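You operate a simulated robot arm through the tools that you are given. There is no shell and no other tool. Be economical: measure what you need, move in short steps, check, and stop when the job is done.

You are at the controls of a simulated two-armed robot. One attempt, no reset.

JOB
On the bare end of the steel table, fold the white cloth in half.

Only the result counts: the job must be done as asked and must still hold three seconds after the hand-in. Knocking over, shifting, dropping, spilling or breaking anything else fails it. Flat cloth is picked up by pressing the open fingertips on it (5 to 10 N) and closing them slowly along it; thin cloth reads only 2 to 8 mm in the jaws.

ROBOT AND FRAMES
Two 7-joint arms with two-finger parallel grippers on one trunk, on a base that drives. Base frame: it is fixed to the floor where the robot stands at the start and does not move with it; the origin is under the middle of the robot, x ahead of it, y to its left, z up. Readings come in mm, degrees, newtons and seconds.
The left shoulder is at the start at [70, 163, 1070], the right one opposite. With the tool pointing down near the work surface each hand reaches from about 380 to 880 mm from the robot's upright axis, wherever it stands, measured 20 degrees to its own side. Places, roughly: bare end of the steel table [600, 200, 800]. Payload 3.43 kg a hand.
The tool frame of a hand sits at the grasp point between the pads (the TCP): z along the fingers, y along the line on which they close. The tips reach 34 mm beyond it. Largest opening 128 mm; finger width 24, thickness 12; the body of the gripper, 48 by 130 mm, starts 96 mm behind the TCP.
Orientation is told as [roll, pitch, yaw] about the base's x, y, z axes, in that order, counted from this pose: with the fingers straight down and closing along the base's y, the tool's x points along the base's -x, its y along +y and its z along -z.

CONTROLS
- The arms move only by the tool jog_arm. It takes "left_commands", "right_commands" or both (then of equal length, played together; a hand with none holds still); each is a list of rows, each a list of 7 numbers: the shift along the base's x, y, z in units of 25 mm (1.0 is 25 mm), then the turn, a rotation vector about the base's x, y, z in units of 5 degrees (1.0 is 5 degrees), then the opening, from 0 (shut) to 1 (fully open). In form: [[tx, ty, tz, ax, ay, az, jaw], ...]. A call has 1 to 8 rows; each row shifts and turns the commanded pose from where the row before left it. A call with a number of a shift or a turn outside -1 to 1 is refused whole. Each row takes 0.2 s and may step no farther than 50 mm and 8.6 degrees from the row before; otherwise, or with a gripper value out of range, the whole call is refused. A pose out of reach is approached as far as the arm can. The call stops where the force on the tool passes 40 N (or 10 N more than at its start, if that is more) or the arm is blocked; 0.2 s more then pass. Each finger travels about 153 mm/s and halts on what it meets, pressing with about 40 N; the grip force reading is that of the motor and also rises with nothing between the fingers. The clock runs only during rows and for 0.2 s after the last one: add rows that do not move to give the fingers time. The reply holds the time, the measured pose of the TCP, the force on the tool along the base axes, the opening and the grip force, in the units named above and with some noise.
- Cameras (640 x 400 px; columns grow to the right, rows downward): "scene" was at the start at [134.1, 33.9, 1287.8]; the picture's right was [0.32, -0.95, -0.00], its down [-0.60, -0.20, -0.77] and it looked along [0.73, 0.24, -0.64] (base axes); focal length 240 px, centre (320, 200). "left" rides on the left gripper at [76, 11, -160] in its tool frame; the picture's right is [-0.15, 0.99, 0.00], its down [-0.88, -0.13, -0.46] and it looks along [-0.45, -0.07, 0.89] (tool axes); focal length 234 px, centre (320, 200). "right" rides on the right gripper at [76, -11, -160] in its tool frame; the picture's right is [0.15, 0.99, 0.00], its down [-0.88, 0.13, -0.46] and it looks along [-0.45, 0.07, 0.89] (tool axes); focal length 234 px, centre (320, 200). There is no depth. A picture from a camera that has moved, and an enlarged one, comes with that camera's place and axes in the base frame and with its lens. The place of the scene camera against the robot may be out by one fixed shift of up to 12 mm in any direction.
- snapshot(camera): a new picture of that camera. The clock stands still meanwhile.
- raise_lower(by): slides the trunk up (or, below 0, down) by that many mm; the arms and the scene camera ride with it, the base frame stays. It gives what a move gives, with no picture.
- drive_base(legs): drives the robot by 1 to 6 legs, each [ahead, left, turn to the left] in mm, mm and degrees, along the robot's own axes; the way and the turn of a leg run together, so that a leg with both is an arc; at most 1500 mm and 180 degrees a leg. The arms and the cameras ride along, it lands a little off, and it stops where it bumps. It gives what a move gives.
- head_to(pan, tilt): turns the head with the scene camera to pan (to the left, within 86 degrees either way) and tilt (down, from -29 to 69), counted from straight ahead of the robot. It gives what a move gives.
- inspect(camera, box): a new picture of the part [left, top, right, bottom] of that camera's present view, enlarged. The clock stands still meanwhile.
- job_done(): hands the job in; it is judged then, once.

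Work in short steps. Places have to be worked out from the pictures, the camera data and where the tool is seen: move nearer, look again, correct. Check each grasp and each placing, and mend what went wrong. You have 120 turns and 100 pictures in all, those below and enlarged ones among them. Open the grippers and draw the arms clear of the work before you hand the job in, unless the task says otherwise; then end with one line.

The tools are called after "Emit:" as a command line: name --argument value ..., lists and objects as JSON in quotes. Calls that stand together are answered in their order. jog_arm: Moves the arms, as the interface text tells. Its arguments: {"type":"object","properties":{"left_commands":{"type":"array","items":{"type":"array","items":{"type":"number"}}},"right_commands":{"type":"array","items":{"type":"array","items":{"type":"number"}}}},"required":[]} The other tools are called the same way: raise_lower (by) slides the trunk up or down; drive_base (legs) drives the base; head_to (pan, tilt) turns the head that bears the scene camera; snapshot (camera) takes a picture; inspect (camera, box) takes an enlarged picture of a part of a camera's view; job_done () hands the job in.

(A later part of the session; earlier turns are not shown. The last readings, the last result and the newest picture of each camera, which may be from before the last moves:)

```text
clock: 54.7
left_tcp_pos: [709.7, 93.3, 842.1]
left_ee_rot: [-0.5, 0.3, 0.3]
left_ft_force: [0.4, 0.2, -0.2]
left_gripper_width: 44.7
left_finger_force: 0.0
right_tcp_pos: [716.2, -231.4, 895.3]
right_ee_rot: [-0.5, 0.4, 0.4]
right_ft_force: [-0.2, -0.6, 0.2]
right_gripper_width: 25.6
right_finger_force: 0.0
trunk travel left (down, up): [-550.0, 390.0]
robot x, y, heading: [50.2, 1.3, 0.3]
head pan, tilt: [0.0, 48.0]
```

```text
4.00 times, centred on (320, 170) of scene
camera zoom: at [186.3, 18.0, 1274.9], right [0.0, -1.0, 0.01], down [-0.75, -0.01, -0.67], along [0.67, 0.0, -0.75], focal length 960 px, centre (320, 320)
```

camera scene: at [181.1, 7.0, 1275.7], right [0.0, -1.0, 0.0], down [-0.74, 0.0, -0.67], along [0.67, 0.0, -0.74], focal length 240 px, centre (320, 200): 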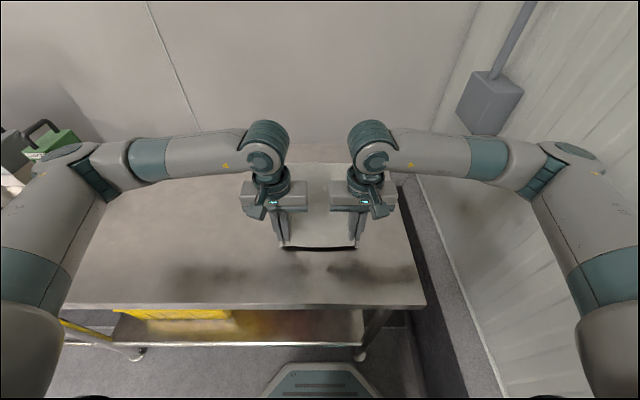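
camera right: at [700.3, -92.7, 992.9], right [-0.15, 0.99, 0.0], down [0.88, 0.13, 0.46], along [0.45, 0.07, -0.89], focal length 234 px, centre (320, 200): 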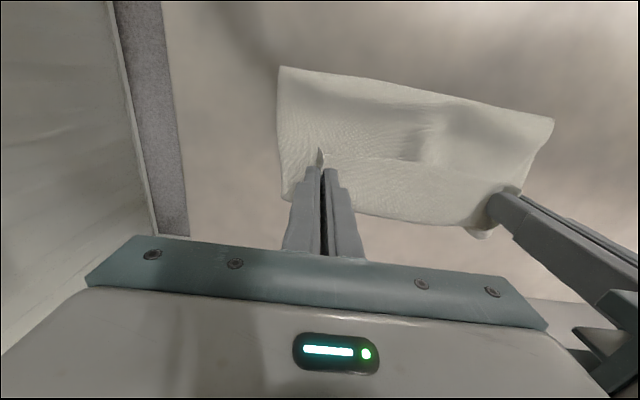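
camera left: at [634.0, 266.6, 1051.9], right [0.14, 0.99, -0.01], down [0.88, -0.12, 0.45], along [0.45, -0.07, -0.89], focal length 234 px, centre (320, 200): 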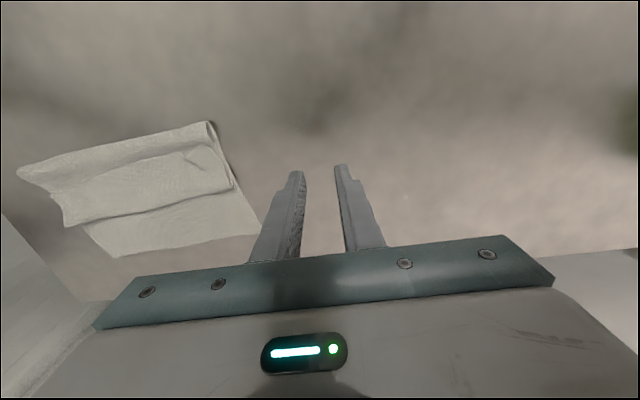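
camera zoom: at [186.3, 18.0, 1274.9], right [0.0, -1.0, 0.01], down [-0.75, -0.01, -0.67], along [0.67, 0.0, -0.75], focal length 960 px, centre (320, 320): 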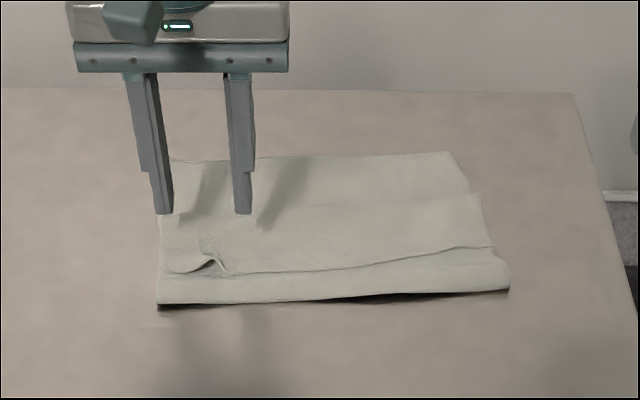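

The ridge notch is at about (694, 83). I'm lowering the left hand around it.

Emit:
jog_arm --left_commands '[[-0.28, -0.4, -0.5, 0, 0, 0, 0.33], [0, 0, -0.7, 0, 0, 0, 0.33], [0, 0, -0.5, 0, 0, 0, 0.33], [0, 0, -0.05, 0, 0, 0, 0.33], [0, 0, 0, 0, 0, 0, 0.33]]'

```text
clock: 55.9
left_tcp_pos: [701.3, 82.1, 801.0]
left_ee_rot: [-0.5, 0.3, 0.2]
left_ft_force: [-0.1, -0.9, 1.1]
left_gripper_width: 42.0
left_finger_force: 0.0
right_tcp_pos: [715.6, -231.4, 894.6]
right_ee_rot: [-0.5, 0.3, 0.6]
right_ft_force: [-0.6, 0.2, -0.1]
right_gripper_width: 25.5
right_finger_force: 0.1
trunk travel left (down, up): [-550.0, 390.0]
robot x, y, heading: [48.9, 0.4, 0.3]
head pan, tilt: [0.0, 48.0]
```

Emit:
jog_arm --left_commands '[[0, 0, -0.12, 0, 0, 0, 0.33], [0, 0, 0, 0, 0, 0, 0.33], [0, 0, 0, 0, 0, 0, 0.33]]'

```text
clock: 56.7
left_tcp_pos: [700.9, 82.7, 797.7]
left_ee_rot: [-0.5, 0.3, 0.3]
left_ft_force: [-0.4, -0.1, 2.8]
left_gripper_width: 42.4
left_finger_force: 0.0
right_tcp_pos: [715.9, -230.5, 895.3]
right_ee_rot: [-0.6, 0.3, 0.6]
right_ft_force: [-0.8, 0.6, -0.5]
right_gripper_width: 25.7
right_finger_force: 0.1
trunk travel left (down, up): [-550.0, 390.0]
robot x, y, heading: [51.7, 1.9, -0.0]
head pan, tilt: [0.0, 48.0]
```

Pressing at about 3 N now. I'm adding a little and closing slowly to pinch just the flap.

Emit:
jog_arm --left_commands '[[0, 0, -0.02, 0, 0, 0, 0.29], [0, 0, 0, 0, 0, 0, 0.25], [0, 0, 0, 0, 0, 0, 0.2], [0, 0, 0, 0, 0, 0, 0.15], [0, 0, 0, 0, 0, 0, 0.1], [0, 0, 0, 0, 0, 0, 0.05], [0, 0, 0, 0, 0, 0, 0], [0, 0, 0, 0, 0, 0, 0]]'

Emit:
inspect --camera "left" --box '[160, 80, 480, 280]'

```text
clock: 58.5
left_tcp_pos: [700.9, 83.3, 797.7]
left_ee_rot: [-0.5, 0.3, 0.2]
left_ft_force: [0.9, 1.1, 6.4]
left_gripper_width: 0.0
left_finger_force: 33.4
right_tcp_pos: [716.2, -229.6, 895.9]
right_ee_rot: [-0.6, 0.3, 0.5]
right_ft_force: [0.2, -0.1, 0.0]
right_gripper_width: 25.7
right_finger_force: 0.0
trunk travel left (down, up): [-550.0, 390.0]
robot x, y, heading: [50.9, 1.1, -0.1]
head pan, tilt: [0.0, 48.0]
```

```text
2.00 times, centred on (320, 180) of left
camera zoom: at [627.1, 94.5, 956.2], right [0.14, 0.99, -0.01], down [0.88, -0.12, 0.45], along [0.45, -0.07, -0.89], focal length 468 px, centre (320, 240)
```

zoom: 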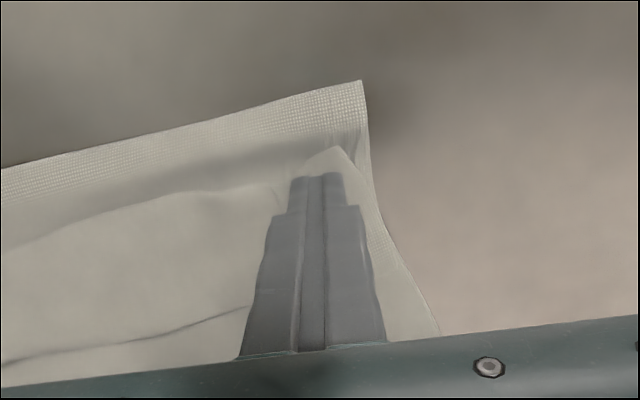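

Nothing was pinched. I'm repeating with the 64 mm opening and about 9 N, which worked before.

Emit:
jog_arm --left_commands '[[0, 0, 0.6, 0, 0, 0, 0], [0, -0.2, 0, 0, 0, 0, 0.5], [0, 0, 0, 0, 0, 0, 0.5], [0, 0, -0.5, 0, 0, 0, 0.5], [0, 0, -0.12, 0, 0, 0, 0.5], [0, 0, 0, 0, 0, 0, 0.5], [0, 0, 0, 0, 0, 0, 0.5]]'

Emit:
inspect --camera "left" --box '[160, 80, 480, 280]'

```text
clock: 60.1
left_tcp_pos: [699.6, 75.8, 798.2]
left_ee_rot: [-0.5, 0.3, 0.3]
left_ft_force: [-0.8, -0.6, 4.4]
left_gripper_width: 64.2
left_finger_force: 0.1
right_tcp_pos: [715.2, -230.7, 896.1]
right_ee_rot: [-0.5, 0.3, 0.5]
right_ft_force: [-0.8, 0.0, 0.1]
right_gripper_width: 25.3
right_finger_force: 0.1
trunk travel left (down, up): [-550.0, 390.0]
robot x, y, heading: [51.7, 0.5, 0.2]
head pan, tilt: [0.0, 48.0]
```

```text
2.00 times, centred on (320, 180) of left
camera zoom: at [626.7, 88.7, 956.2], right [0.14, 0.99, -0.01], down [0.88, -0.12, 0.45], along [0.45, -0.07, -0.89], focal length 468 px, centre (320, 240)
```

zoom: 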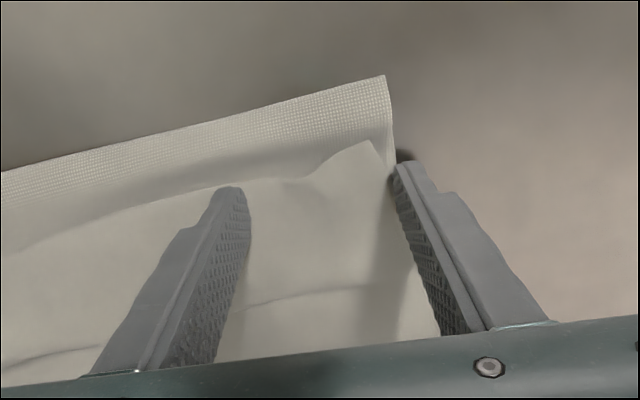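

The outer finger is off the flap, so I'm shifting 14 mm inward and pressing again.

Emit:
jog_arm --left_commands '[[0, 0, 0.5, 0, 0, 0, 0.5], [0.1, -0.56, 0, 0, 0, 0, 0.5], [0, 0, -0.5, 0, 0, 0, 0.5], [0, 0, -0.03, 0, 0, 0, 0.5], [0, 0, 0, 0, 0, 0, 0.5], [0, 0, 0, 0, 0, 0, 0.5]]'

```text
clock: 61.5
left_tcp_pos: [703.7, 62.3, 797.1]
left_ee_rot: [-0.6, 0.2, 0.4]
left_ft_force: [-1.6, 0.0, 15.7]
left_gripper_width: 63.9
left_finger_force: 0.2
right_tcp_pos: [715.8, -230.5, 896.3]
right_ee_rot: [-0.5, 0.2, 0.6]
right_ft_force: [0.4, 0.7, 0.7]
right_gripper_width: 25.9
right_finger_force: 0.0
trunk travel left (down, up): [-550.0, 390.0]
robot x, y, heading: [49.2, 0.5, 0.3]
head pan, tilt: [0.0, 48.0]
```

Force is 15.7 N. I'm easing it slightly and closing slowly.

Emit:
jog_arm --left_commands '[[0, 0, 0.02, 0, 0, 0, 0.46], [0, 0, 0, 0, 0, 0, 0.41], [0, 0, 0, 0, 0, 0, 0.36], [0, 0, 0, 0, 0, 0, 0.31], [0, 0, 0, 0, 0, 0, 0.26], [0, 0, 0, 0, 0, 0, 0.21], [0, 0, 0, 0, 0, 0, 0.17]]'

Emit:
inspect --camera "left" --box '[160, 80, 480, 280]'

```text
clock: 63.1
left_tcp_pos: [703.2, 63.9, 798.1]
left_ee_rot: [-0.6, 0.2, 0.3]
left_ft_force: [0.9, -0.3, 14.5]
left_gripper_width: 20.7
left_finger_force: 0.0
right_tcp_pos: [715.7, -230.5, 896.2]
right_ee_rot: [-0.4, 0.2, 0.6]
right_ft_force: [0.2, -0.2, -0.6]
right_gripper_width: 25.4
right_finger_force: 0.0
trunk travel left (down, up): [-550.0, 390.0]
robot x, y, heading: [48.0, -1.8, 0.4]
head pan, tilt: [0.0, 48.0]
```

```text
2.00 times, centred on (320, 180) of left
camera zoom: at [629.2, 75.4, 956.0], right [0.14, 0.99, -0.01], down [0.88, -0.12, 0.45], along [0.45, -0.07, -0.89], focal length 468 px, centre (320, 240)
```

zoom: 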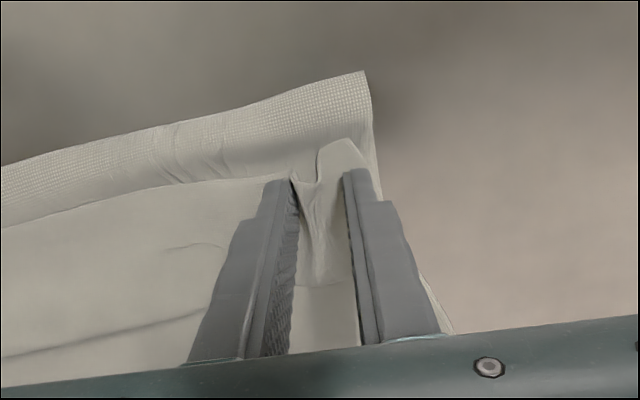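

A ridge has formed in the flap alone. Closing the rest of the way.

Emit:
jog_arm --left_commands '[[0, 0, 0, 0, 0, 0, 0.13], [0, 0, 0, 0, 0, 0, 0.09], [0, 0, 0, 0, 0, 0, 0.05], [0, 0, 0, 0, 0, 0, 0.02], [0, 0, 0, 0, 0, 0, 0], [0, 0, 0, 0, 0, 0, 0]]'

Emit:
inspect --camera "left" --box '[160, 80, 480, 280]'

```text
clock: 64.5
left_tcp_pos: [703.7, 64.1, 797.9]
left_ee_rot: [-0.5, 0.1, 0.4]
left_ft_force: [0.0, 1.9, 12.7]
left_gripper_width: 2.5
left_finger_force: 37.5
right_tcp_pos: [715.9, -230.4, 896.9]
right_ee_rot: [-0.4, 0.2, 0.7]
right_ft_force: [-0.4, -0.2, 0.0]
right_gripper_width: 25.5
right_finger_force: 0.2
trunk travel left (down, up): [-550.0, 390.0]
robot x, y, heading: [49.8, -1.7, 0.3]
head pan, tilt: [0.0, 48.0]
```

```text
2.00 times, centred on (320, 180) of left
camera zoom: at [629.2, 75.8, 956.0], right [0.14, 0.99, -0.01], down [0.88, -0.12, 0.45], along [0.45, -0.07, -0.89], focal length 468 px, centre (320, 240)
```

zoom: 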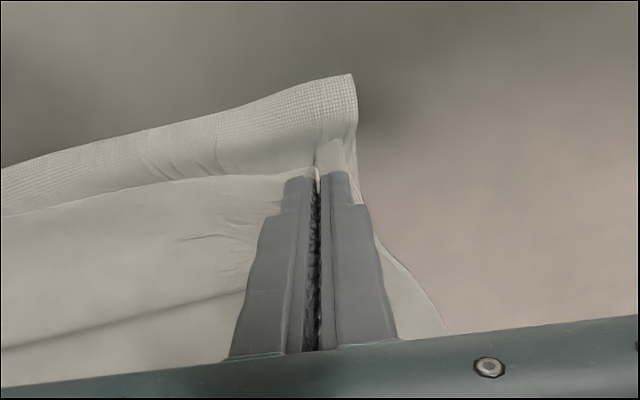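

Gripped (2.5 mm). I'm lifting the flap along an arc until it stands over the crease.

Emit:
jog_arm --left_commands '[[0.1, 0, 0.6, 0, 0, 0, 0], [0.3, 0, 0.6, 0, 0, 0, 0], [0.5, 0, 0.5, 0, 0, 0, 0], [0.6, 0, 0.3, 0, 0, 0, 0], [0.5, 0, 0.1, 0, 0, 0, 0]]'

Emit:
inspect --camera "scene" --box '[240, 120, 400, 220]'

Emit:
snapshot --camera "left"

```text
clock: 65.7
left_tcp_pos: [754.8, 62.7, 849.8]
left_ee_rot: [-0.6, 0.2, 0.2]
left_ft_force: [0.0, 0.1, -0.8]
left_gripper_width: 2.8
left_finger_force: 37.2
right_tcp_pos: [714.6, -231.3, 896.0]
right_ee_rot: [-0.5, 0.3, 0.5]
right_ft_force: [0.0, 1.2, 0.1]
right_gripper_width: 25.8
right_finger_force: 0.0
trunk travel left (down, up): [-550.0, 390.0]
robot x, y, heading: [47.4, -0.8, 0.3]
head pan, tilt: [0.0, 48.0]
```

```text
4.00 times, centred on (320, 170) of scene
camera zoom: at [185.5, 18.5, 1275.1], right [0.0, -1.0, 0.01], down [-0.75, -0.01, -0.67], along [0.67, 0.0, -0.75], focal length 960 px, centre (320, 320)
```

zoom: 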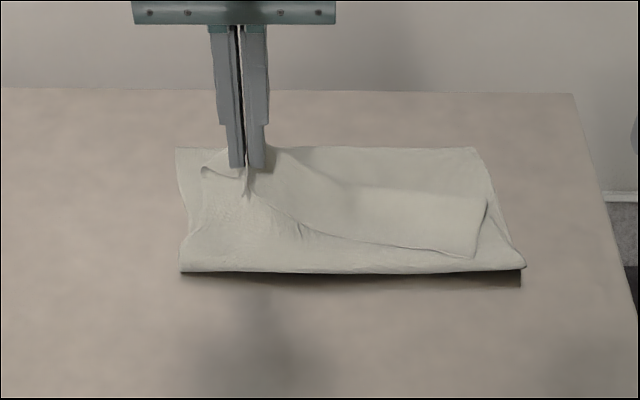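

```text
31 pictures are left
camera left: at [680.1, 76.5, 1007.9], right [0.14, 0.99, -0.01], down [0.88, -0.12, 0.45], along [0.45, -0.07, -0.89], focal length 234 px, centre (320, 200)
```

left: 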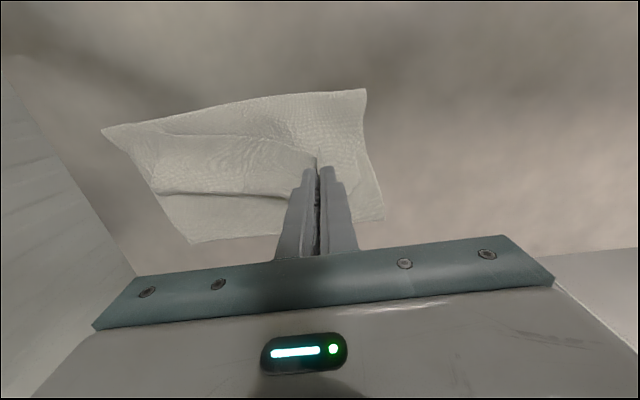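

The left part of the flap now stands up. Next I'm rolling the right hand about 50° so its closed fingers point +y, to slide them under the raised flap from the robot side and sweep it over.

Emit:
jog_arm --right_commands '[[-0.6, 0, 0, 1, 0, 0, 0], [-0.6, 0, 0, 1, 0, 0, 0], [-0.3, 0, 0, 1, 0, 0, 0], [0, 0, 0, 1, 0, 0, 0], [0, 0, 0, 1, 0, 0, 0], [0, 0, 0, 1, 0, 0, 0], [0, 0, 0, 1, 0, 0, 0], [0, 0, 0, 1, 0, 0, 0]]'

Emit:
jog_arm --right_commands '[[-0.5, 1, -0.2, 1, 0, 0, 0], [-0.5, 1, -0.4, 1, 0, 0, 0], [0, 1, -0.4, 0, 0, 0, 0], [0, 1, -0.5, 0, 0, 0, 0], [0, 1, -0.6, 0, 0, 0, 0], [0, 1, -0.6, 0, 0, 0, 0]]'

Emit:
snapshot --camera "scene"

```text
clock: 67.5
left_tcp_pos: [775.4, 155.2, 846.2]
left_ee_rot: [-1.9, 0.5, 6.0]
left_ft_force: [-1.1, 0.2, -0.6]
left_gripper_width: 2.4
left_finger_force: 37.3
right_tcp_pos: [731.0, -133.3, 906.5]
right_ee_rot: [38.6, 0.0, 6.9]
right_ft_force: [1.2, 0.0, 0.7]
right_gripper_width: 0.0
right_finger_force: 33.2
trunk travel left (down, up): [-550.0, 390.0]
robot x, y, heading: [80.5, 3.4, 6.0]
head pan, tilt: [0.0, 48.0]
```

```text
clock: 68.9
left_tcp_pos: [759.4, 95.6, 851.2]
left_ee_rot: [-1.2, 0.2, 2.6]
left_ft_force: [-1.4, 1.5, 0.3]
left_gripper_width: 2.6
left_finger_force: 37.1
right_tcp_pos: [664.2, -51.1, 832.6]
right_ee_rot: [49.1, -0.1, 3.0]
right_ft_force: [1.3, -0.5, -2.0]
right_gripper_width: 0.0
right_finger_force: 33.0
trunk travel left (down, up): [-550.0, 390.0]
robot x, y, heading: [61.6, -2.4, 2.4]
head pan, tilt: [0.0, 48.0]
```

```text
30 pictures are left
camera scene: at [192.6, 31.5, 1275.0], right [0.04, -1.0, 0.02], down [-0.74, -0.05, -0.67], along [0.67, 0.02, -0.74], focal length 240 px, centre (320, 200)
```

scene: 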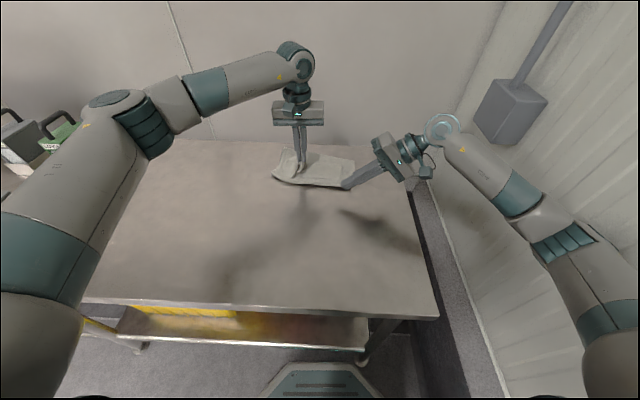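

The base got twisted: the rolled right arm most likely touched the right wall. I'm undoing the roll and reassessing.

Emit:
jog_arm --right_commands '[[0, 0, 0.6, -1, 0, 0, 0], [0, 0, 0.6, -1, 0, 0, 0], [0, 0, 0.4, -1, 0, 0, 0], [0, 0, 0.2, -1, 0, 0, 0], [0, -0.2, 0, -1, 0, 0, 0], [0, -0.2, 0, -1, 0, 0, 0], [0, -0.2, 0, -1, 0, 0, 0], [0, -0.2, 0, -1, 0, 0, 0]]'

Emit:
jog_arm --right_commands '[[0, -0.4, 0, -1, 0, 0, 0], [0, -0.4, 0, -1, 0, 0, 0], [0, 0, 0, 0, 0, 0, 0]]'

Emit:
inspect --camera "scene" --box '[240, 110, 400, 210]'

```text
clock: 70.7
left_tcp_pos: [752.0, 54.2, 852.6]
left_ee_rot: [-0.1, 0.0, 0.2]
left_ft_force: [-0.4, 0.9, 0.8]
left_gripper_width: 2.7
left_finger_force: 37.4
right_tcp_pos: [650.2, -112.9, 876.5]
right_ee_rot: [9.9, 0.0, 0.0]
right_ft_force: [0.4, 0.2, -1.0]
right_gripper_width: 0.1
right_finger_force: 33.3
trunk travel left (down, up): [-550.0, 390.0]
robot x, y, heading: [49.4, -0.3, 0.2]
head pan, tilt: [0.0, 48.0]
```

```text
clock: 71.5
left_tcp_pos: [752.3, 53.7, 852.8]
left_ee_rot: [0.0, 0.1, 0.1]
left_ft_force: [0.5, 0.2, -0.1]
left_gripper_width: 2.8
left_finger_force: 37.6
right_tcp_pos: [648.7, -132.8, 875.6]
right_ee_rot: [-0.2, 0.1, -0.1]
right_ft_force: [0.3, -0.1, 0.4]
right_gripper_width: 0.1
right_finger_force: 32.8
trunk travel left (down, up): [-550.0, 390.0]
robot x, y, heading: [50.8, -2.6, -0.0]
head pan, tilt: [0.0, 48.0]
```

```text
4.00 times, centred on (320, 160) of scene
camera zoom: at [181.1, 6.9, 1275.7], right [0.0, -1.0, 0.0], down [-0.74, 0.0, -0.67], along [0.67, 0.0, -0.74], focal length 960 px, centre (320, 360)
```

zoom: 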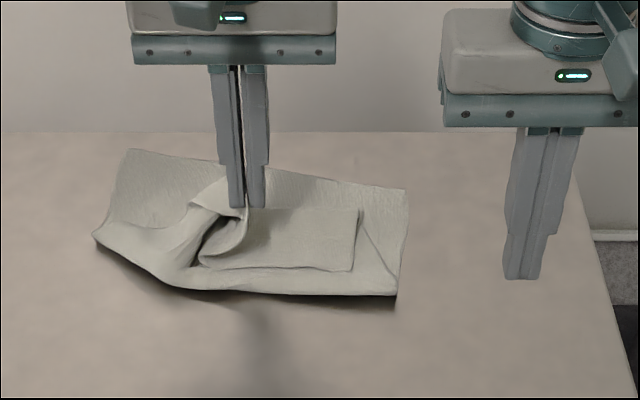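

The base is back to heading 0, but the cloth is twisted. New approach without an edge flap: unfold the cloth, then pinch along its middle line and lift until both halves hang. Then lay it down sideways so the pinched line becomes the fold. First I'm unfolding with the left hand.

Emit:
jog_arm --left_commands '[[-0.5, 0, 1, 0, 0, 0, 0], [-0.6, 0, 1, 0, 0, 0, 0], [-0.8, 0, 0.8, 0, 0, 0, 0], [-1, 0, 0.4, 0, 0, 0, 0], [-1, 0, 0, 0, 0, 0, 0], [-1, 0, 0, 0, 0, 0, 0], [-1, 0, -0.3, 0, 0, 0, 0], [-1, 0, -0.6, 0, 0, 0, 0]]'

Emit:
jog_arm --left_commands '[[-1, 0.2, -0.9, 0, 0, 0, 0], [-1, 0.2, -1, 0, 0, 0, 0], [-1, 0.2, -1, 0, 0, 0, 0], [-0.8, 0.2, -0.6, 0, 0, 0, 0], [-0.4, 0.1, 0, 0, 0, 0, 0]]'

Emit:
snapshot --camera "scene"

```text
clock: 73.3
left_tcp_pos: [578.1, 54.7, 910.0]
left_ee_rot: [0.0, 0.0, 0.1]
left_ft_force: [0.2, 0.2, -0.6]
left_gripper_width: 2.8
left_finger_force: 37.6
right_tcp_pos: [649.7, -131.5, 876.7]
right_ee_rot: [0.0, 0.0, 0.0]
right_ft_force: [0.4, 1.1, 0.0]
right_gripper_width: 0.0
right_finger_force: 32.5
trunk travel left (down, up): [-550.0, 390.0]
robot x, y, heading: [47.3, -0.4, -0.0]
head pan, tilt: [0.0, 48.0]
```

```text
clock: 74.5
left_tcp_pos: [472.7, 78.4, 822.1]
left_ee_rot: [0.0, 0.0, 0.2]
left_ft_force: [-0.6, -0.4, 0.2]
left_gripper_width: 2.9
left_finger_force: 37.1
right_tcp_pos: [650.0, -131.8, 876.9]
right_ee_rot: [0.0, 0.0, 0.0]
right_ft_force: [-0.3, 0.8, 0.7]
right_gripper_width: 0.2
right_finger_force: 32.8
trunk travel left (down, up): [-550.0, 390.0]
robot x, y, heading: [49.9, -0.3, -0.0]
head pan, tilt: [0.0, 48.0]
```

```text
28 pictures are left
camera scene: at [181.0, 6.9, 1275.7], right [0.0, -1.0, 0.0], down [-0.74, 0.0, -0.67], along [0.67, 0.0, -0.74], focal length 240 px, centre (320, 200)
```

scene: 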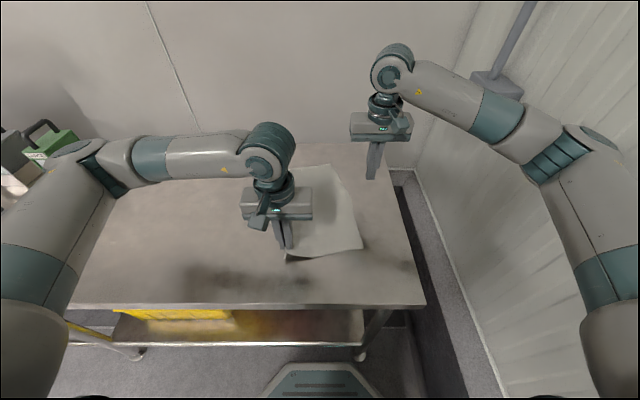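

Unfolded. I'm lowering, releasing and clearing the view.

Emit:
jog_arm --left_commands '[[0, 0, -0.7, 0, 0, 0, 0], [0, 0, 0, 0, 0, 0, 0.15], [0, 0, 0, 0, 0, 0, 0.3], [0, 0, 0.8, 0, 0, 0, 0.3], [0, 0.3, 1, 0, 0, 0, 0.3], [0, 1, 1, 0, 0, 0, 0.3], [0, 1, 1, 0, 0, 0, 0.3], [0, 1, 0.5, 0, 0, 0, 0.3]]'

Emit:
jog_arm --left_commands '[[0.5, 1, 0, 0, 0, 0, 0.5], [0.5, 1, 0, 0, 0, 0, 0.5], [0.5, 1, 0, 0, 0, 0, 0.5]]'

Emit:
inspect --camera "scene" --box '[224, 130, 416, 250]'

```text
clock: 76.3
left_tcp_pos: [471.3, 161.6, 912.1]
left_ee_rot: [0.1, 0.0, 0.1]
left_ft_force: [0.3, 0.1, -0.6]
left_gripper_width: 38.5
left_finger_force: 0.0
right_tcp_pos: [648.0, -132.0, 875.0]
right_ee_rot: [0.0, 0.0, -0.1]
right_ft_force: [0.1, 0.8, 0.2]
right_gripper_width: 0.0
right_finger_force: 33.1
trunk travel left (down, up): [-550.0, 390.0]
robot x, y, heading: [47.9, 0.4, -0.1]
head pan, tilt: [0.0, 48.0]
```

```text
clock: 77.1
left_tcp_pos: [509.9, 236.3, 913.0]
left_ee_rot: [-0.1, 0.0, 0.0]
left_ft_force: [0.9, 0.7, -0.2]
left_gripper_width: 64.1
left_finger_force: 0.0
right_tcp_pos: [649.0, -131.7, 875.7]
right_ee_rot: [-0.1, 0.0, 0.0]
right_ft_force: [-0.5, 0.3, 0.0]
right_gripper_width: 0.1
right_finger_force: 32.5
trunk travel left (down, up): [-550.0, 390.0]
robot x, y, heading: [49.8, 1.6, 0.1]
head pan, tilt: [0.0, 48.0]
```

```text
3.33 times, centred on (320, 190) of scene
camera zoom: at [180.8, 8.1, 1275.7], right [0.0, -1.0, 0.0], down [-0.74, 0.0, -0.67], along [0.67, 0.0, -0.74], focal length 800 px, centre (320, 233)
```

zoom: 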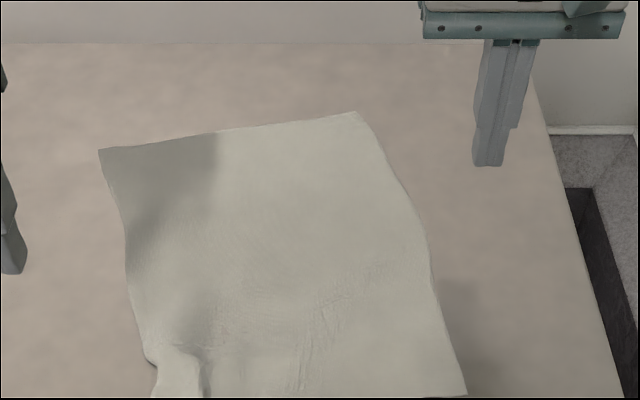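

The cloth is flat but turned about 12.6°: corners ≈ (756,222), (812,−27), (486,−100), (430,149), centre ≈ (621,61). I'll pinch on the middle line at (604,139) and (639,−17), so I'm moving both hands above those points.

Emit:
jog_arm --left_commands '[[0.76, -0.78, -0.82, 0, 0, 0, 0.5], [0.76, -0.78, -0.82, 0, 0, 0, 0.5], [0.76, -0.78, -0.82, 0, 0, 0, 0.5], [0.76, -0.78, -0.82, 0, 0, 0, 0.5], [0.76, -0.78, -0.82, 0, 0, 0, 0.5], [0, 0, 0, 0, 0, 0, 0.5]]' --right_commands '[[-0.08, 0.92, -0.53, 0, 0, 0, 0.5], [-0.08, 0.92, -0.53, 0, 0, 0, 0.5], [-0.08, 0.92, -0.53, 0, 0, 0, 0.5], [-0.08, 0.92, -0.53, 0, 0, 0, 0.5], [-0.08, 0.92, -0.53, 0, 0, 0, 0.5], [0, 0, 0, 0, 0, 0, 0.5]]'

Emit:
snapshot --camera "scene"

Emit:
snapshot --camera "left"

```text
clock: 78.5
left_tcp_pos: [605.7, 138.2, 808.4]
left_ee_rot: [0.0, 0.0, 0.1]
left_ft_force: [0.8, 0.1, -0.3]
left_gripper_width: 63.8
left_finger_force: 0.1
right_tcp_pos: [637.6, -18.1, 809.0]
right_ee_rot: [-0.1, 0.0, 0.1]
right_ft_force: [-0.9, 0.7, 0.2]
right_gripper_width: 64.0
right_finger_force: 0.0
trunk travel left (down, up): [-550.0, 390.0]
robot x, y, heading: [49.2, -5.4, -0.1]
head pan, tilt: [0.0, 48.0]
```

```text
26 pictures are left
camera scene: at [180.4, 6.9, 1275.8], right [0.0, -1.0, 0.0], down [-0.74, 0.0, -0.67], along [0.67, 0.0, -0.74], focal length 240 px, centre (320, 200)
```

scene: 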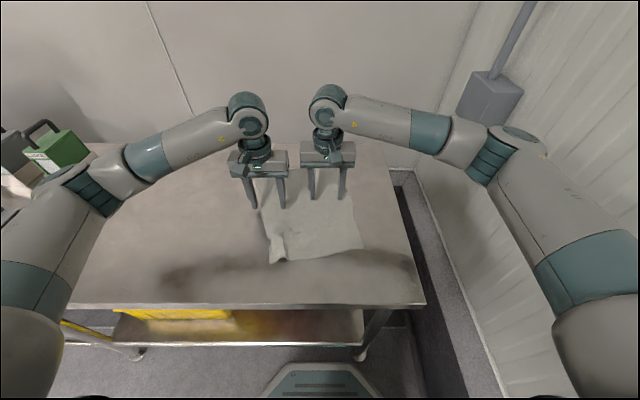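

```text
25 pictures are left
camera left: at [530.2, 149.0, 967.2], right [0.15, 0.99, 0.0], down [0.88, -0.13, 0.46], along [0.45, -0.07, -0.89], focal length 234 px, centre (320, 200)
```

left: 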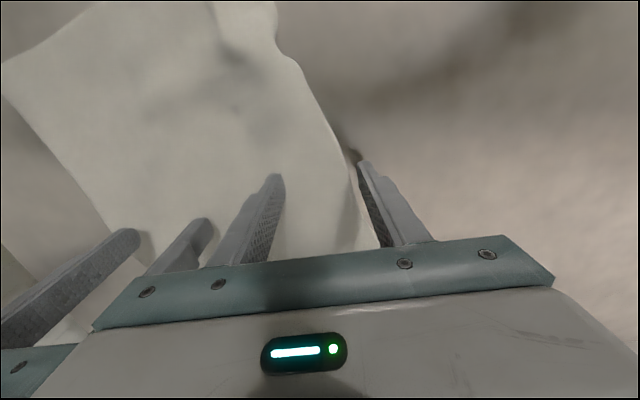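

Side edges at mid-length are about y=167 (left) and y=−82 (right). Shifting: left to (611,120), right to (646,−36), then going down to contact.

Emit:
jog_arm --left_commands '[[0.2, -0.72, 0, 0, 0, 0, 0.5], [0, 0, -0.35, 0, 0, 0, 0.5], [0, 0, -0.12, 0, 0, 0, 0.5], [0, 0, 0, 0, 0, 0, 0.5], [0, 0, 0, 0, 0, 0, 0.5]]' --right_commands '[[0.32, -0.72, 0, 0, 0, 0, 0.5], [0, 0, -0.35, 0, 0, 0, 0.5], [0, 0, -0.12, 0, 0, 0, 0.5], [0, 0, 0, 0, 0, 0, 0.5], [0, 0, 0, 0, 0, 0, 0.5]]'

```text
clock: 79.7
left_tcp_pos: [609.4, 119.1, 798.2]
left_ee_rot: [0.0, -0.1, 0.0]
left_ft_force: [-1.0, 0.1, 0.1]
left_gripper_width: 63.8
left_finger_force: 0.0
right_tcp_pos: [646.9, -35.2, 796.9]
right_ee_rot: [0.0, 0.0, 0.0]
right_ft_force: [-0.5, 0.1, 0.4]
right_gripper_width: 64.2
right_finger_force: 0.1
trunk travel left (down, up): [-550.0, 390.0]
robot x, y, heading: [45.7, -0.1, -0.4]
head pan, tilt: [0.0, 48.0]
```

Emit:
jog_arm --left_commands '[[0, 0, -0.1, 0, 0, 0, 0.5], [0, 0, -0.02, 0, 0, 0, 0.5], [0, 0, 0, 0, 0, 0, 0.5]]' --right_commands '[[0, 0, -0.1, 0, 0, 0, 0.5], [0, 0, -0.02, 0, 0, 0, 0.5], [0, 0, 0, 0, 0, 0, 0.5]]'

```text
clock: 80.5
left_tcp_pos: [609.1, 119.7, 796.0]
left_ee_rot: [0.0, -0.1, 0.1]
left_ft_force: [-1.2, 0.5, 6.6]
left_gripper_width: 64.3
left_finger_force: 0.1
right_tcp_pos: [646.0, -35.4, 794.7]
right_ee_rot: [0.0, -0.1, -0.1]
right_ft_force: [0.8, 0.3, 1.6]
right_gripper_width: 63.7
right_finger_force: 0.1
trunk travel left (down, up): [-550.0, 390.0]
robot x, y, heading: [47.2, 0.5, -0.1]
head pan, tilt: [0.0, 48.0]
```

Emit:
jog_arm --left_commands '[[0, 0, -0.015, 0, 0, 0, 0.5], [0, 0, 0, 0, 0, 0, 0.5], [0, 0, 0, 0, 0, 0, 0.5]]' --right_commands '[[0, 0, -0.035, 0, 0, 0, 0.5], [0, 0, 0, 0, 0, 0, 0.5], [0, 0, 0, 0, 0, 0, 0.5]]'

```text
clock: 81.3
left_tcp_pos: [610.4, 118.7, 795.0]
left_ee_rot: [0.0, -0.1, 0.1]
left_ft_force: [0.0, 1.2, 7.5]
left_gripper_width: 64.2
left_finger_force: 0.2
right_tcp_pos: [645.5, -35.7, 794.9]
right_ee_rot: [0.0, 0.0, 0.0]
right_ft_force: [2.4, 0.5, 11.9]
right_gripper_width: 64.0
right_finger_force: 0.1
trunk travel left (down, up): [-550.0, 390.0]
robot x, y, heading: [46.7, 2.9, -0.1]
head pan, tilt: [0.0, 48.0]
```

Forces are 7.5 N and 11.9 N. Closing slowly.

Emit:
jog_arm --left_commands '[[0, 0, -0.01, 0, 0, 0, 0.46], [0, 0, 0, 0, 0, 0, 0.42], [0, 0, 0, 0, 0, 0, 0.38], [0, 0, 0, 0, 0, 0, 0.34], [0, 0, 0, 0, 0, 0, 0.3], [0, 0, 0, 0, 0, 0, 0.26], [0, 0, 0, 0, 0, 0, 0.22], [0, 0, 0, 0, 0, 0, 0.18]]' --right_commands '[[0, 0, 0, 0, 0, 0, 0.46], [0, 0, 0, 0, 0, 0, 0.42], [0, 0, 0, 0, 0, 0, 0.38], [0, 0, 0, 0, 0, 0, 0.34], [0, 0, 0, 0, 0, 0, 0.3], [0, 0, 0, 0, 0, 0, 0.26], [0, 0, 0, 0, 0, 0, 0.22], [0, 0, 0, 0, 0, 0, 0.18]]'

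Emit:
jog_arm --left_commands '[[0, 0, 0, 0, 0, 0, 0.14], [0, 0, 0, 0, 0, 0, 0.1], [0, 0, 0, 0, 0, 0, 0.06], [0, 0, 0, 0, 0, 0, 0.03], [0, 0, 0, 0, 0, 0, 0], [0, 0, 0, 0, 0, 0, 0], [0, 0, 0, 0, 0, 0, 0]]' --right_commands '[[0, 0, 0, 0, 0, 0, 0.14], [0, 0, 0, 0, 0, 0, 0.1], [0, 0, 0, 0, 0, 0, 0.06], [0, 0, 0, 0, 0, 0, 0.03], [0, 0, 0, 0, 0, 0, 0], [0, 0, 0, 0, 0, 0, 0], [0, 0, 0, 0, 0, 0, 0]]'

```text
clock: 83.1
left_tcp_pos: [608.6, 119.7, 795.0]
left_ee_rot: [0.0, -0.1, 0.1]
left_ft_force: [0.5, -0.8, 3.8]
left_gripper_width: 22.9
left_finger_force: 0.1
right_tcp_pos: [644.4, -35.0, 796.0]
right_ee_rot: [0.0, -0.1, 0.0]
right_ft_force: [0.8, 1.9, 18.7]
right_gripper_width: 21.7
right_finger_force: 0.1
trunk travel left (down, up): [-550.0, 390.0]
robot x, y, heading: [50.1, -3.2, -0.3]
head pan, tilt: [0.0, 48.0]
```

```text
clock: 84.7
left_tcp_pos: [609.4, 118.8, 796.3]
left_ee_rot: [0.0, -0.2, 0.0]
left_ft_force: [0.7, 0.3, 3.5]
left_gripper_width: 0.0
left_finger_force: 33.3
right_tcp_pos: [645.8, -35.7, 794.6]
right_ee_rot: [-0.1, 0.0, 0.0]
right_ft_force: [-0.2, -1.3, 21.1]
right_gripper_width: 2.6
right_finger_force: 37.6
trunk travel left (down, up): [-550.0, 390.0]
robot x, y, heading: [50.8, -1.0, 0.0]
head pan, tilt: [0.0, 48.0]
```

Right gripped (2.6 mm) but left missed because its force fell to 3.5 N. Redoing the left with firmer pressure.

Emit:
jog_arm --left_commands '[[0, 0, 0.6, 0, 0, 0, 0], [0, 0, 0, 0, 0, 0, 0.5], [0, 0, 0, 0, 0, 0, 0.5], [0, 0, -0.6, 0, 0, 0, 0.5], [0, 0, -0.03, 0, 0, 0, 0.5], [0, 0, 0, 0, 0, 0, 0.5], [0, 0, 0, 0, 0, 0, 0.5]]' --right_commands '[[0, 0, 0.03, 0, 0, 0, 0], [0, 0, 0, 0, 0, 0, 0], [0, 0, 0, 0, 0, 0, 0], [0, 0, 0, 0, 0, 0, 0], [0, 0, 0, 0, 0, 0, 0], [0, 0, 0, 0, 0, 0, 0], [0, 0, 0, 0, 0, 0, 0]]'

```text
clock: 86.3
left_tcp_pos: [609.3, 119.3, 795.2]
left_ee_rot: [0.0, -0.1, 0.0]
left_ft_force: [-2.2, 0.5, 8.6]
left_gripper_width: 63.9
left_finger_force: 0.0
right_tcp_pos: [645.9, -34.2, 795.5]
right_ee_rot: [0.0, -0.1, 0.0]
right_ft_force: [-1.5, 0.1, 11.3]
right_gripper_width: 2.7
right_finger_force: 37.0
trunk travel left (down, up): [-550.0, 390.0]
robot x, y, heading: [50.6, -0.7, -0.2]
head pan, tilt: [0.0, 48.0]
```

Emit:
jog_arm --left_commands '[[0, 0, -0.02, 0, 0, 0, 0.46], [0, 0, 0, 0, 0, 0, 0.42], [0, 0, 0, 0, 0, 0, 0.38], [0, 0, 0, 0, 0, 0, 0.34], [0, 0, 0, 0, 0, 0, 0.3], [0, 0, 0, 0, 0, 0, 0.26], [0, 0, 0, 0, 0, 0, 0.22], [0, 0, 0, 0, 0, 0, 0.18]]'

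Emit:
inspect --camera "left" --box '[160, 80, 480, 280]'

```text
clock: 88.1
left_tcp_pos: [608.9, 119.1, 795.8]
left_ee_rot: [0.0, 0.0, 0.1]
left_ft_force: [1.6, -0.5, 22.7]
left_gripper_width: 23.9
left_finger_force: 2.0
right_tcp_pos: [644.7, -34.9, 795.6]
right_ee_rot: [0.0, -0.1, 0.0]
right_ft_force: [-2.8, 5.7, 3.6]
right_gripper_width: 2.4
right_finger_force: 37.1
trunk travel left (down, up): [-550.0, 390.0]
robot x, y, heading: [47.6, -0.6, 0.0]
head pan, tilt: [0.0, 48.0]
```

```text
2.00 times, centred on (320, 180) of left
camera zoom: at [534.4, 130.6, 953.4], right [0.14, 0.99, 0.0], down [0.88, -0.13, 0.46], along [0.45, -0.07, -0.89], focal length 468 px, centre (320, 240)
```

zoom: 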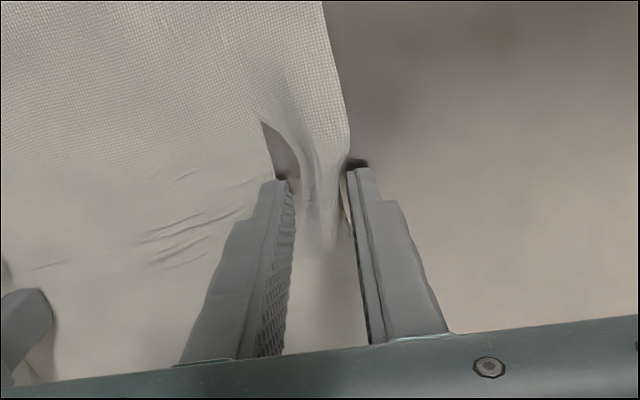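

Emit:
jog_arm --left_commands '[[0, 0, 0, 0, 0, 0, 0.14], [0, 0, 0, 0, 0, 0, 0.1], [0, 0, 0, 0, 0, 0, 0.06], [0, 0, 0, 0, 0, 0, 0.03], [0, 0, 0, 0, 0, 0, 0], [0, 0, 0, 0, 0, 0, 0], [0, 0, 0, 0, 0, 0, 0]]'

```text
clock: 89.7
left_tcp_pos: [609.3, 118.2, 795.7]
left_ee_rot: [-0.1, -0.1, 0.1]
left_ft_force: [4.7, -21.0, 23.0]
left_gripper_width: 2.7
left_finger_force: 37.6
right_tcp_pos: [645.3, -35.7, 795.6]
right_ee_rot: [0.0, -0.1, 0.2]
right_ft_force: [-4.1, 18.3, 1.6]
right_gripper_width: 2.5
right_finger_force: 37.1
trunk travel left (down, up): [-550.0, 390.0]
robot x, y, heading: [50.1, 1.5, -0.2]
head pan, tilt: [0.0, 48.0]
```

Both gripped. Lifting straight up 175 mm so both halves hang.

Emit:
jog_arm --left_commands '[[0, -0.04, 1, 0, 0, 0, 0], [0, 0, 1, 0, 0, 0, 0], [0, 0, 1, 0, 0, 0, 0], [0, 0, 1, 0, 0, 0, 0], [0, 0, 1, 0, 0, 0, 0], [0, 0, 1, 0, 0, 0, 0], [0, 0, 1, 0, 0, 0, 0]]' --right_commands '[[0, 0.04, 1, 0, 0, 0, 0], [0, 0, 1, 0, 0, 0, 0], [0, 0, 1, 0, 0, 0, 0], [0, 0, 1, 0, 0, 0, 0], [0, 0, 1, 0, 0, 0, 0], [0, 0, 1, 0, 0, 0, 0], [0, 0, 1, 0, 0, 0, 0]]'

Emit:
snapshot --camera "scene"

Emit:
snapshot --camera "left"

```text
clock: 91.3
left_tcp_pos: [610.1, 119.1, 967.3]
left_ee_rot: [-0.1, 0.0, 0.1]
left_ft_force: [3.8, -19.3, 0.8]
left_gripper_width: 2.2
left_finger_force: 37.3
right_tcp_pos: [646.8, -33.6, 971.4]
right_ee_rot: [0.1, 0.0, 0.1]
right_ft_force: [-5.6, 18.7, -1.1]
right_gripper_width: 2.6
right_finger_force: 37.0
trunk travel left (down, up): [-550.0, 390.0]
robot x, y, heading: [45.1, -0.7, -0.1]
head pan, tilt: [0.0, 48.0]
```

```text
23 pictures are left
camera scene: at [180.4, 6.9, 1275.7], right [0.0, -1.0, 0.0], down [-0.74, 0.0, -0.67], along [0.67, 0.0, -0.74], focal length 240 px, centre (320, 200)
```

scene: 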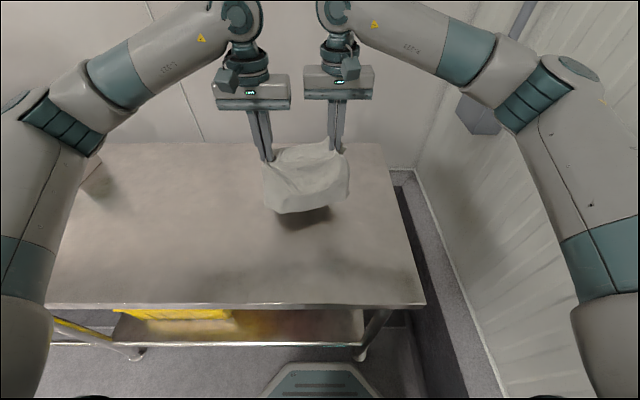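

```text
22 pictures are left
camera left: at [536.0, 130.5, 1126.8], right [0.15, 0.99, 0.0], down [0.88, -0.13, 0.46], along [0.45, -0.07, -0.89], focal length 234 px, centre (320, 200)
```

left: 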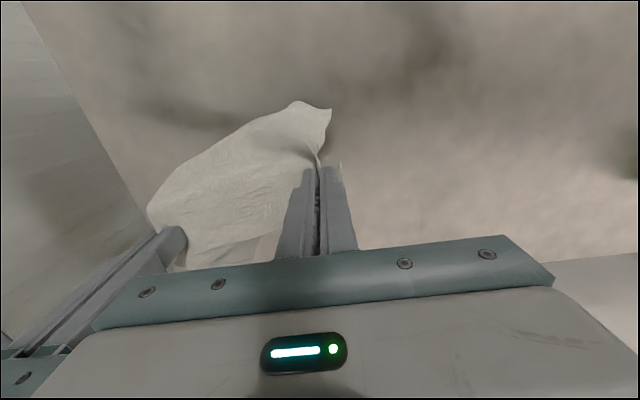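

Both halves now hang, with the near bottom edge just clearing the table. I'm raising 20 mm more, letting it settle, and taking a zoomed look.

Emit:
jog_arm --left_commands '[[0, 0, 0.8, 0, 0, 0, 0], [0, 0, 0, 0, 0, 0, 0], [0, 0, 0, 0, 0, 0, 0], [0, 0, 0, 0, 0, 0, 0], [0, 0, 0, 0, 0, 0, 0]]' --right_commands '[[0, 0, 0.8, 0, 0, 0, 0], [0, 0, 0, 0, 0, 0, 0], [0, 0, 0, 0, 0, 0, 0], [0, 0, 0, 0, 0, 0, 0], [0, 0, 0, 0, 0, 0, 0]]'

Emit:
inspect --camera "scene" --box '[232, 110, 392, 230]'

```text
clock: 92.5
left_tcp_pos: [611.1, 119.3, 988.7]
left_ee_rot: [0.1, 0.0, 0.1]
left_ft_force: [3.4, -17.3, -0.6]
left_gripper_width: 2.6
left_finger_force: 36.8
right_tcp_pos: [647.7, -33.6, 990.8]
right_ee_rot: [0.0, -0.1, 0.1]
right_ft_force: [-4.1, 17.5, -0.6]
right_gripper_width: 2.5
right_finger_force: 37.2
trunk travel left (down, up): [-550.0, 390.0]
robot x, y, heading: [49.6, -0.5, 0.1]
head pan, tilt: [0.0, 48.0]
```

```text
3.33 times, centred on (312, 170) of scene
camera zoom: at [181.2, 7.0, 1275.7], right [0.0, -1.0, 0.0], down [-0.74, 0.0, -0.67], along [0.67, 0.0, -0.74], focal length 800 px, centre (347, 300)
```

zoom: 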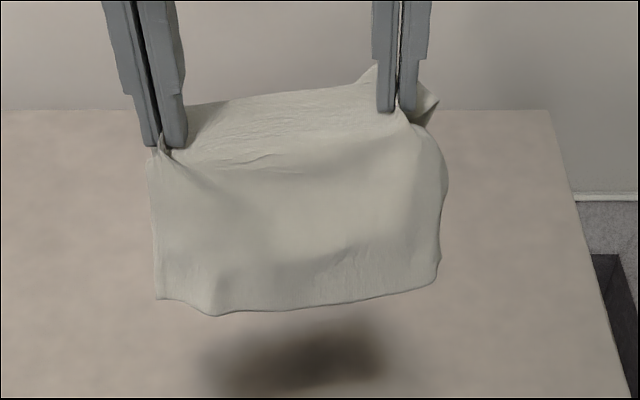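

Clean drape over the two pinch points. Now I lay it down, lowering until the edges touch and then moving the hands in a quarter-circle toward +x so the fold lands on the far side.

Emit:
jog_arm --left_commands '[[0, 0, -0.9, 0, 0, 0, 0], [1, 0.22, -0.08, 0, 0, 0, 0], [0.98, 0.22, -0.24, 0, 0, 0, 0], [0.93, 0.21, -0.4, 0, 0, 0, 0], [0.86, 0.19, -0.54, 0, 0, 0, 0], [0.77, 0.17, -0.67, 0, 0, 0, 0], [0.66, 0.15, -0.79, 0, 0, 0, 0], [0.53, 0.12, -0.88, 0, 0, 0, 0]]' --right_commands '[[0, 0, -0.9, 0, 0, 0, 0], [1, 0.22, -0.08, 0, 0, 0, 0], [0.98, 0.22, -0.24, 0, 0, 0, 0], [0.93, 0.21, -0.4, 0, 0, 0, 0], [0.86, 0.19, -0.54, 0, 0, 0, 0], [0.77, 0.17, -0.67, 0, 0, 0, 0], [0.66, 0.15, -0.79, 0, 0, 0, 0], [0.53, 0.12, -0.88, 0, 0, 0, 0]]'

Emit:
inspect --camera "scene" --box '[232, 110, 392, 230]'

```text
clock: 94.3
left_tcp_pos: [755.7, 150.7, 873.8]
left_ee_rot: [0.0, 0.2, 0.0]
left_ft_force: [3.1, -14.5, -0.8]
left_gripper_width: 2.5
left_finger_force: 37.5
right_tcp_pos: [791.1, -1.1, 876.4]
right_ee_rot: [0.0, 0.1, 0.1]
right_ft_force: [-3.3, 14.6, -1.1]
right_gripper_width: 2.5
right_finger_force: 36.6
trunk travel left (down, up): [-550.0, 390.0]
robot x, y, heading: [48.8, -0.9, -0.1]
head pan, tilt: [0.0, 48.0]
```

```text
3.33 times, centred on (312, 170) of scene
camera zoom: at [182.4, 7.4, 1275.5], right [0.0, -1.0, 0.0], down [-0.74, 0.0, -0.67], along [0.67, 0.0, -0.74], focal length 800 px, centre (347, 300)
```

zoom: 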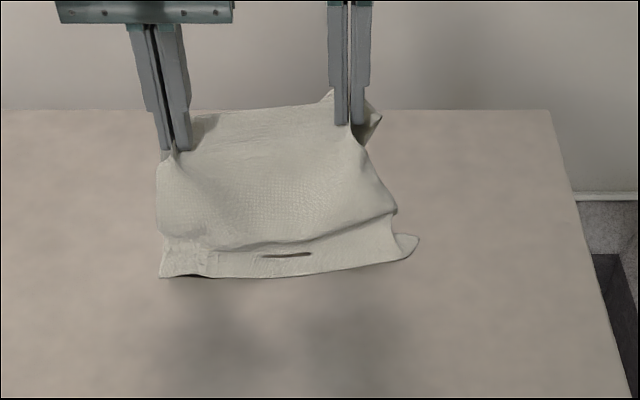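

The edges are on the table and the sheet is leaning over well. Finishing the arc and pulling a little further to straighten both layers.

Emit:
jog_arm --left_commands '[[0.5, 0.12, -0.9, 0, 0, 0, 0], [0.5, 0.11, -0.9, 0, 0, 0, 0], [0.4, 0.09, -0.7, 0, 0, 0, 0], [0.3, 0.05, -0.2, 0, 0, 0, 0], [0, 0, 0, 0, 0, 0, 0]]' --right_commands '[[0.5, 0.12, -0.9, 0, 0, 0, 0], [0.5, 0.11, -0.9, 0, 0, 0, 0], [0.4, 0.09, -0.7, 0, 0, 0, 0], [0.3, 0.05, -0.2, 0, 0, 0, 0], [0, 0, 0, 0, 0, 0, 0]]'

Emit:
inspect --camera "scene" --box '[232, 110, 392, 230]'

Emit:
snapshot --camera "left"

```text
clock: 95.5
left_tcp_pos: [796.2, 159.7, 808.2]
left_ee_rot: [-0.1, 0.0, -0.1]
left_ft_force: [2.8, -14.7, 0.0]
left_gripper_width: 2.7
left_finger_force: 37.1
right_tcp_pos: [832.1, 6.7, 810.0]
right_ee_rot: [-0.1, 0.1, 0.0]
right_ft_force: [-3.2, 15.7, -0.1]
right_gripper_width: 2.4
right_finger_force: 37.2
trunk travel left (down, up): [-550.0, 390.0]
robot x, y, heading: [49.8, -0.1, -0.1]
head pan, tilt: [0.0, 48.0]
```

```text
3.33 times, centred on (312, 170) of scene
camera zoom: at [180.9, 6.9, 1275.7], right [0.0, -1.0, 0.0], down [-0.74, 0.0, -0.67], along [0.67, 0.0, -0.74], focal length 800 px, centre (347, 300)
```

zoom: 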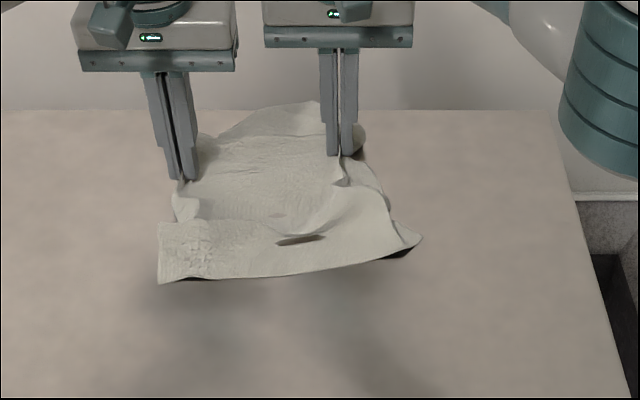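

```text
18 pictures are left
camera left: at [721.8, 170.6, 966.8], right [0.15, 0.99, 0.0], down [0.88, -0.13, 0.46], along [0.45, -0.07, -0.89], focal length 234 px, centre (320, 200)
```

left: 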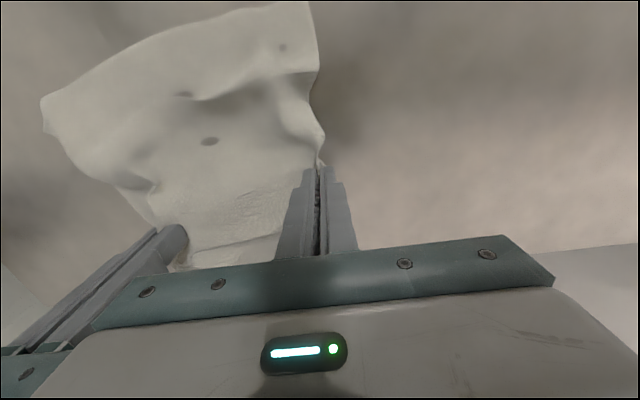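

The near layer still has a kink near its edge, with only about 125 mm of span where 165 is expected. Pulling another 35 mm along the sheet's direction.

Emit:
jog_arm --left_commands '[[0.7, 0.15, 0, 0, 0, 0, 0], [0.7, 0.15, -0.1, 0, 0, 0, 0], [0, 0, 0, 0, 0, 0, 0]]' --right_commands '[[0.7, 0.15, 0, 0, 0, 0, 0], [0.7, 0.15, -0.1, 0, 0, 0, 0], [0, 0, 0, 0, 0, 0, 0]]'

Emit:
inspect --camera "scene" --box '[232, 110, 392, 230]'

```text
clock: 96.3
left_tcp_pos: [830.8, 167.1, 806.0]
left_ee_rot: [-0.2, 0.0, 0.1]
left_ft_force: [1.3, -22.0, 0.4]
left_gripper_width: 2.3
left_finger_force: 37.2
right_tcp_pos: [844.6, 10.2, 807.5]
right_ee_rot: [0.1, -0.1, 0.2]
right_ft_force: [-1.5, 23.2, -0.1]
right_gripper_width: 2.4
right_finger_force: 37.4
right hand out of reach, approached as far as the arm can: row 1, 2
trunk travel left (down, up): [-550.0, 390.0]
robot x, y, heading: [50.4, 0.6, -0.1]
head pan, tilt: [0.0, 48.0]
```

```text
3.33 times, centred on (312, 170) of scene
camera zoom: at [180.9, 7.8, 1275.7], right [0.0, -1.0, 0.0], down [-0.74, 0.0, -0.67], along [0.67, 0.0, -0.74], focal length 800 px, centre (347, 300)
```

zoom: 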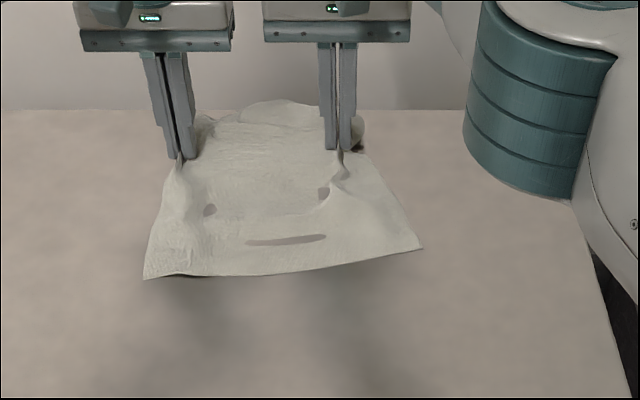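

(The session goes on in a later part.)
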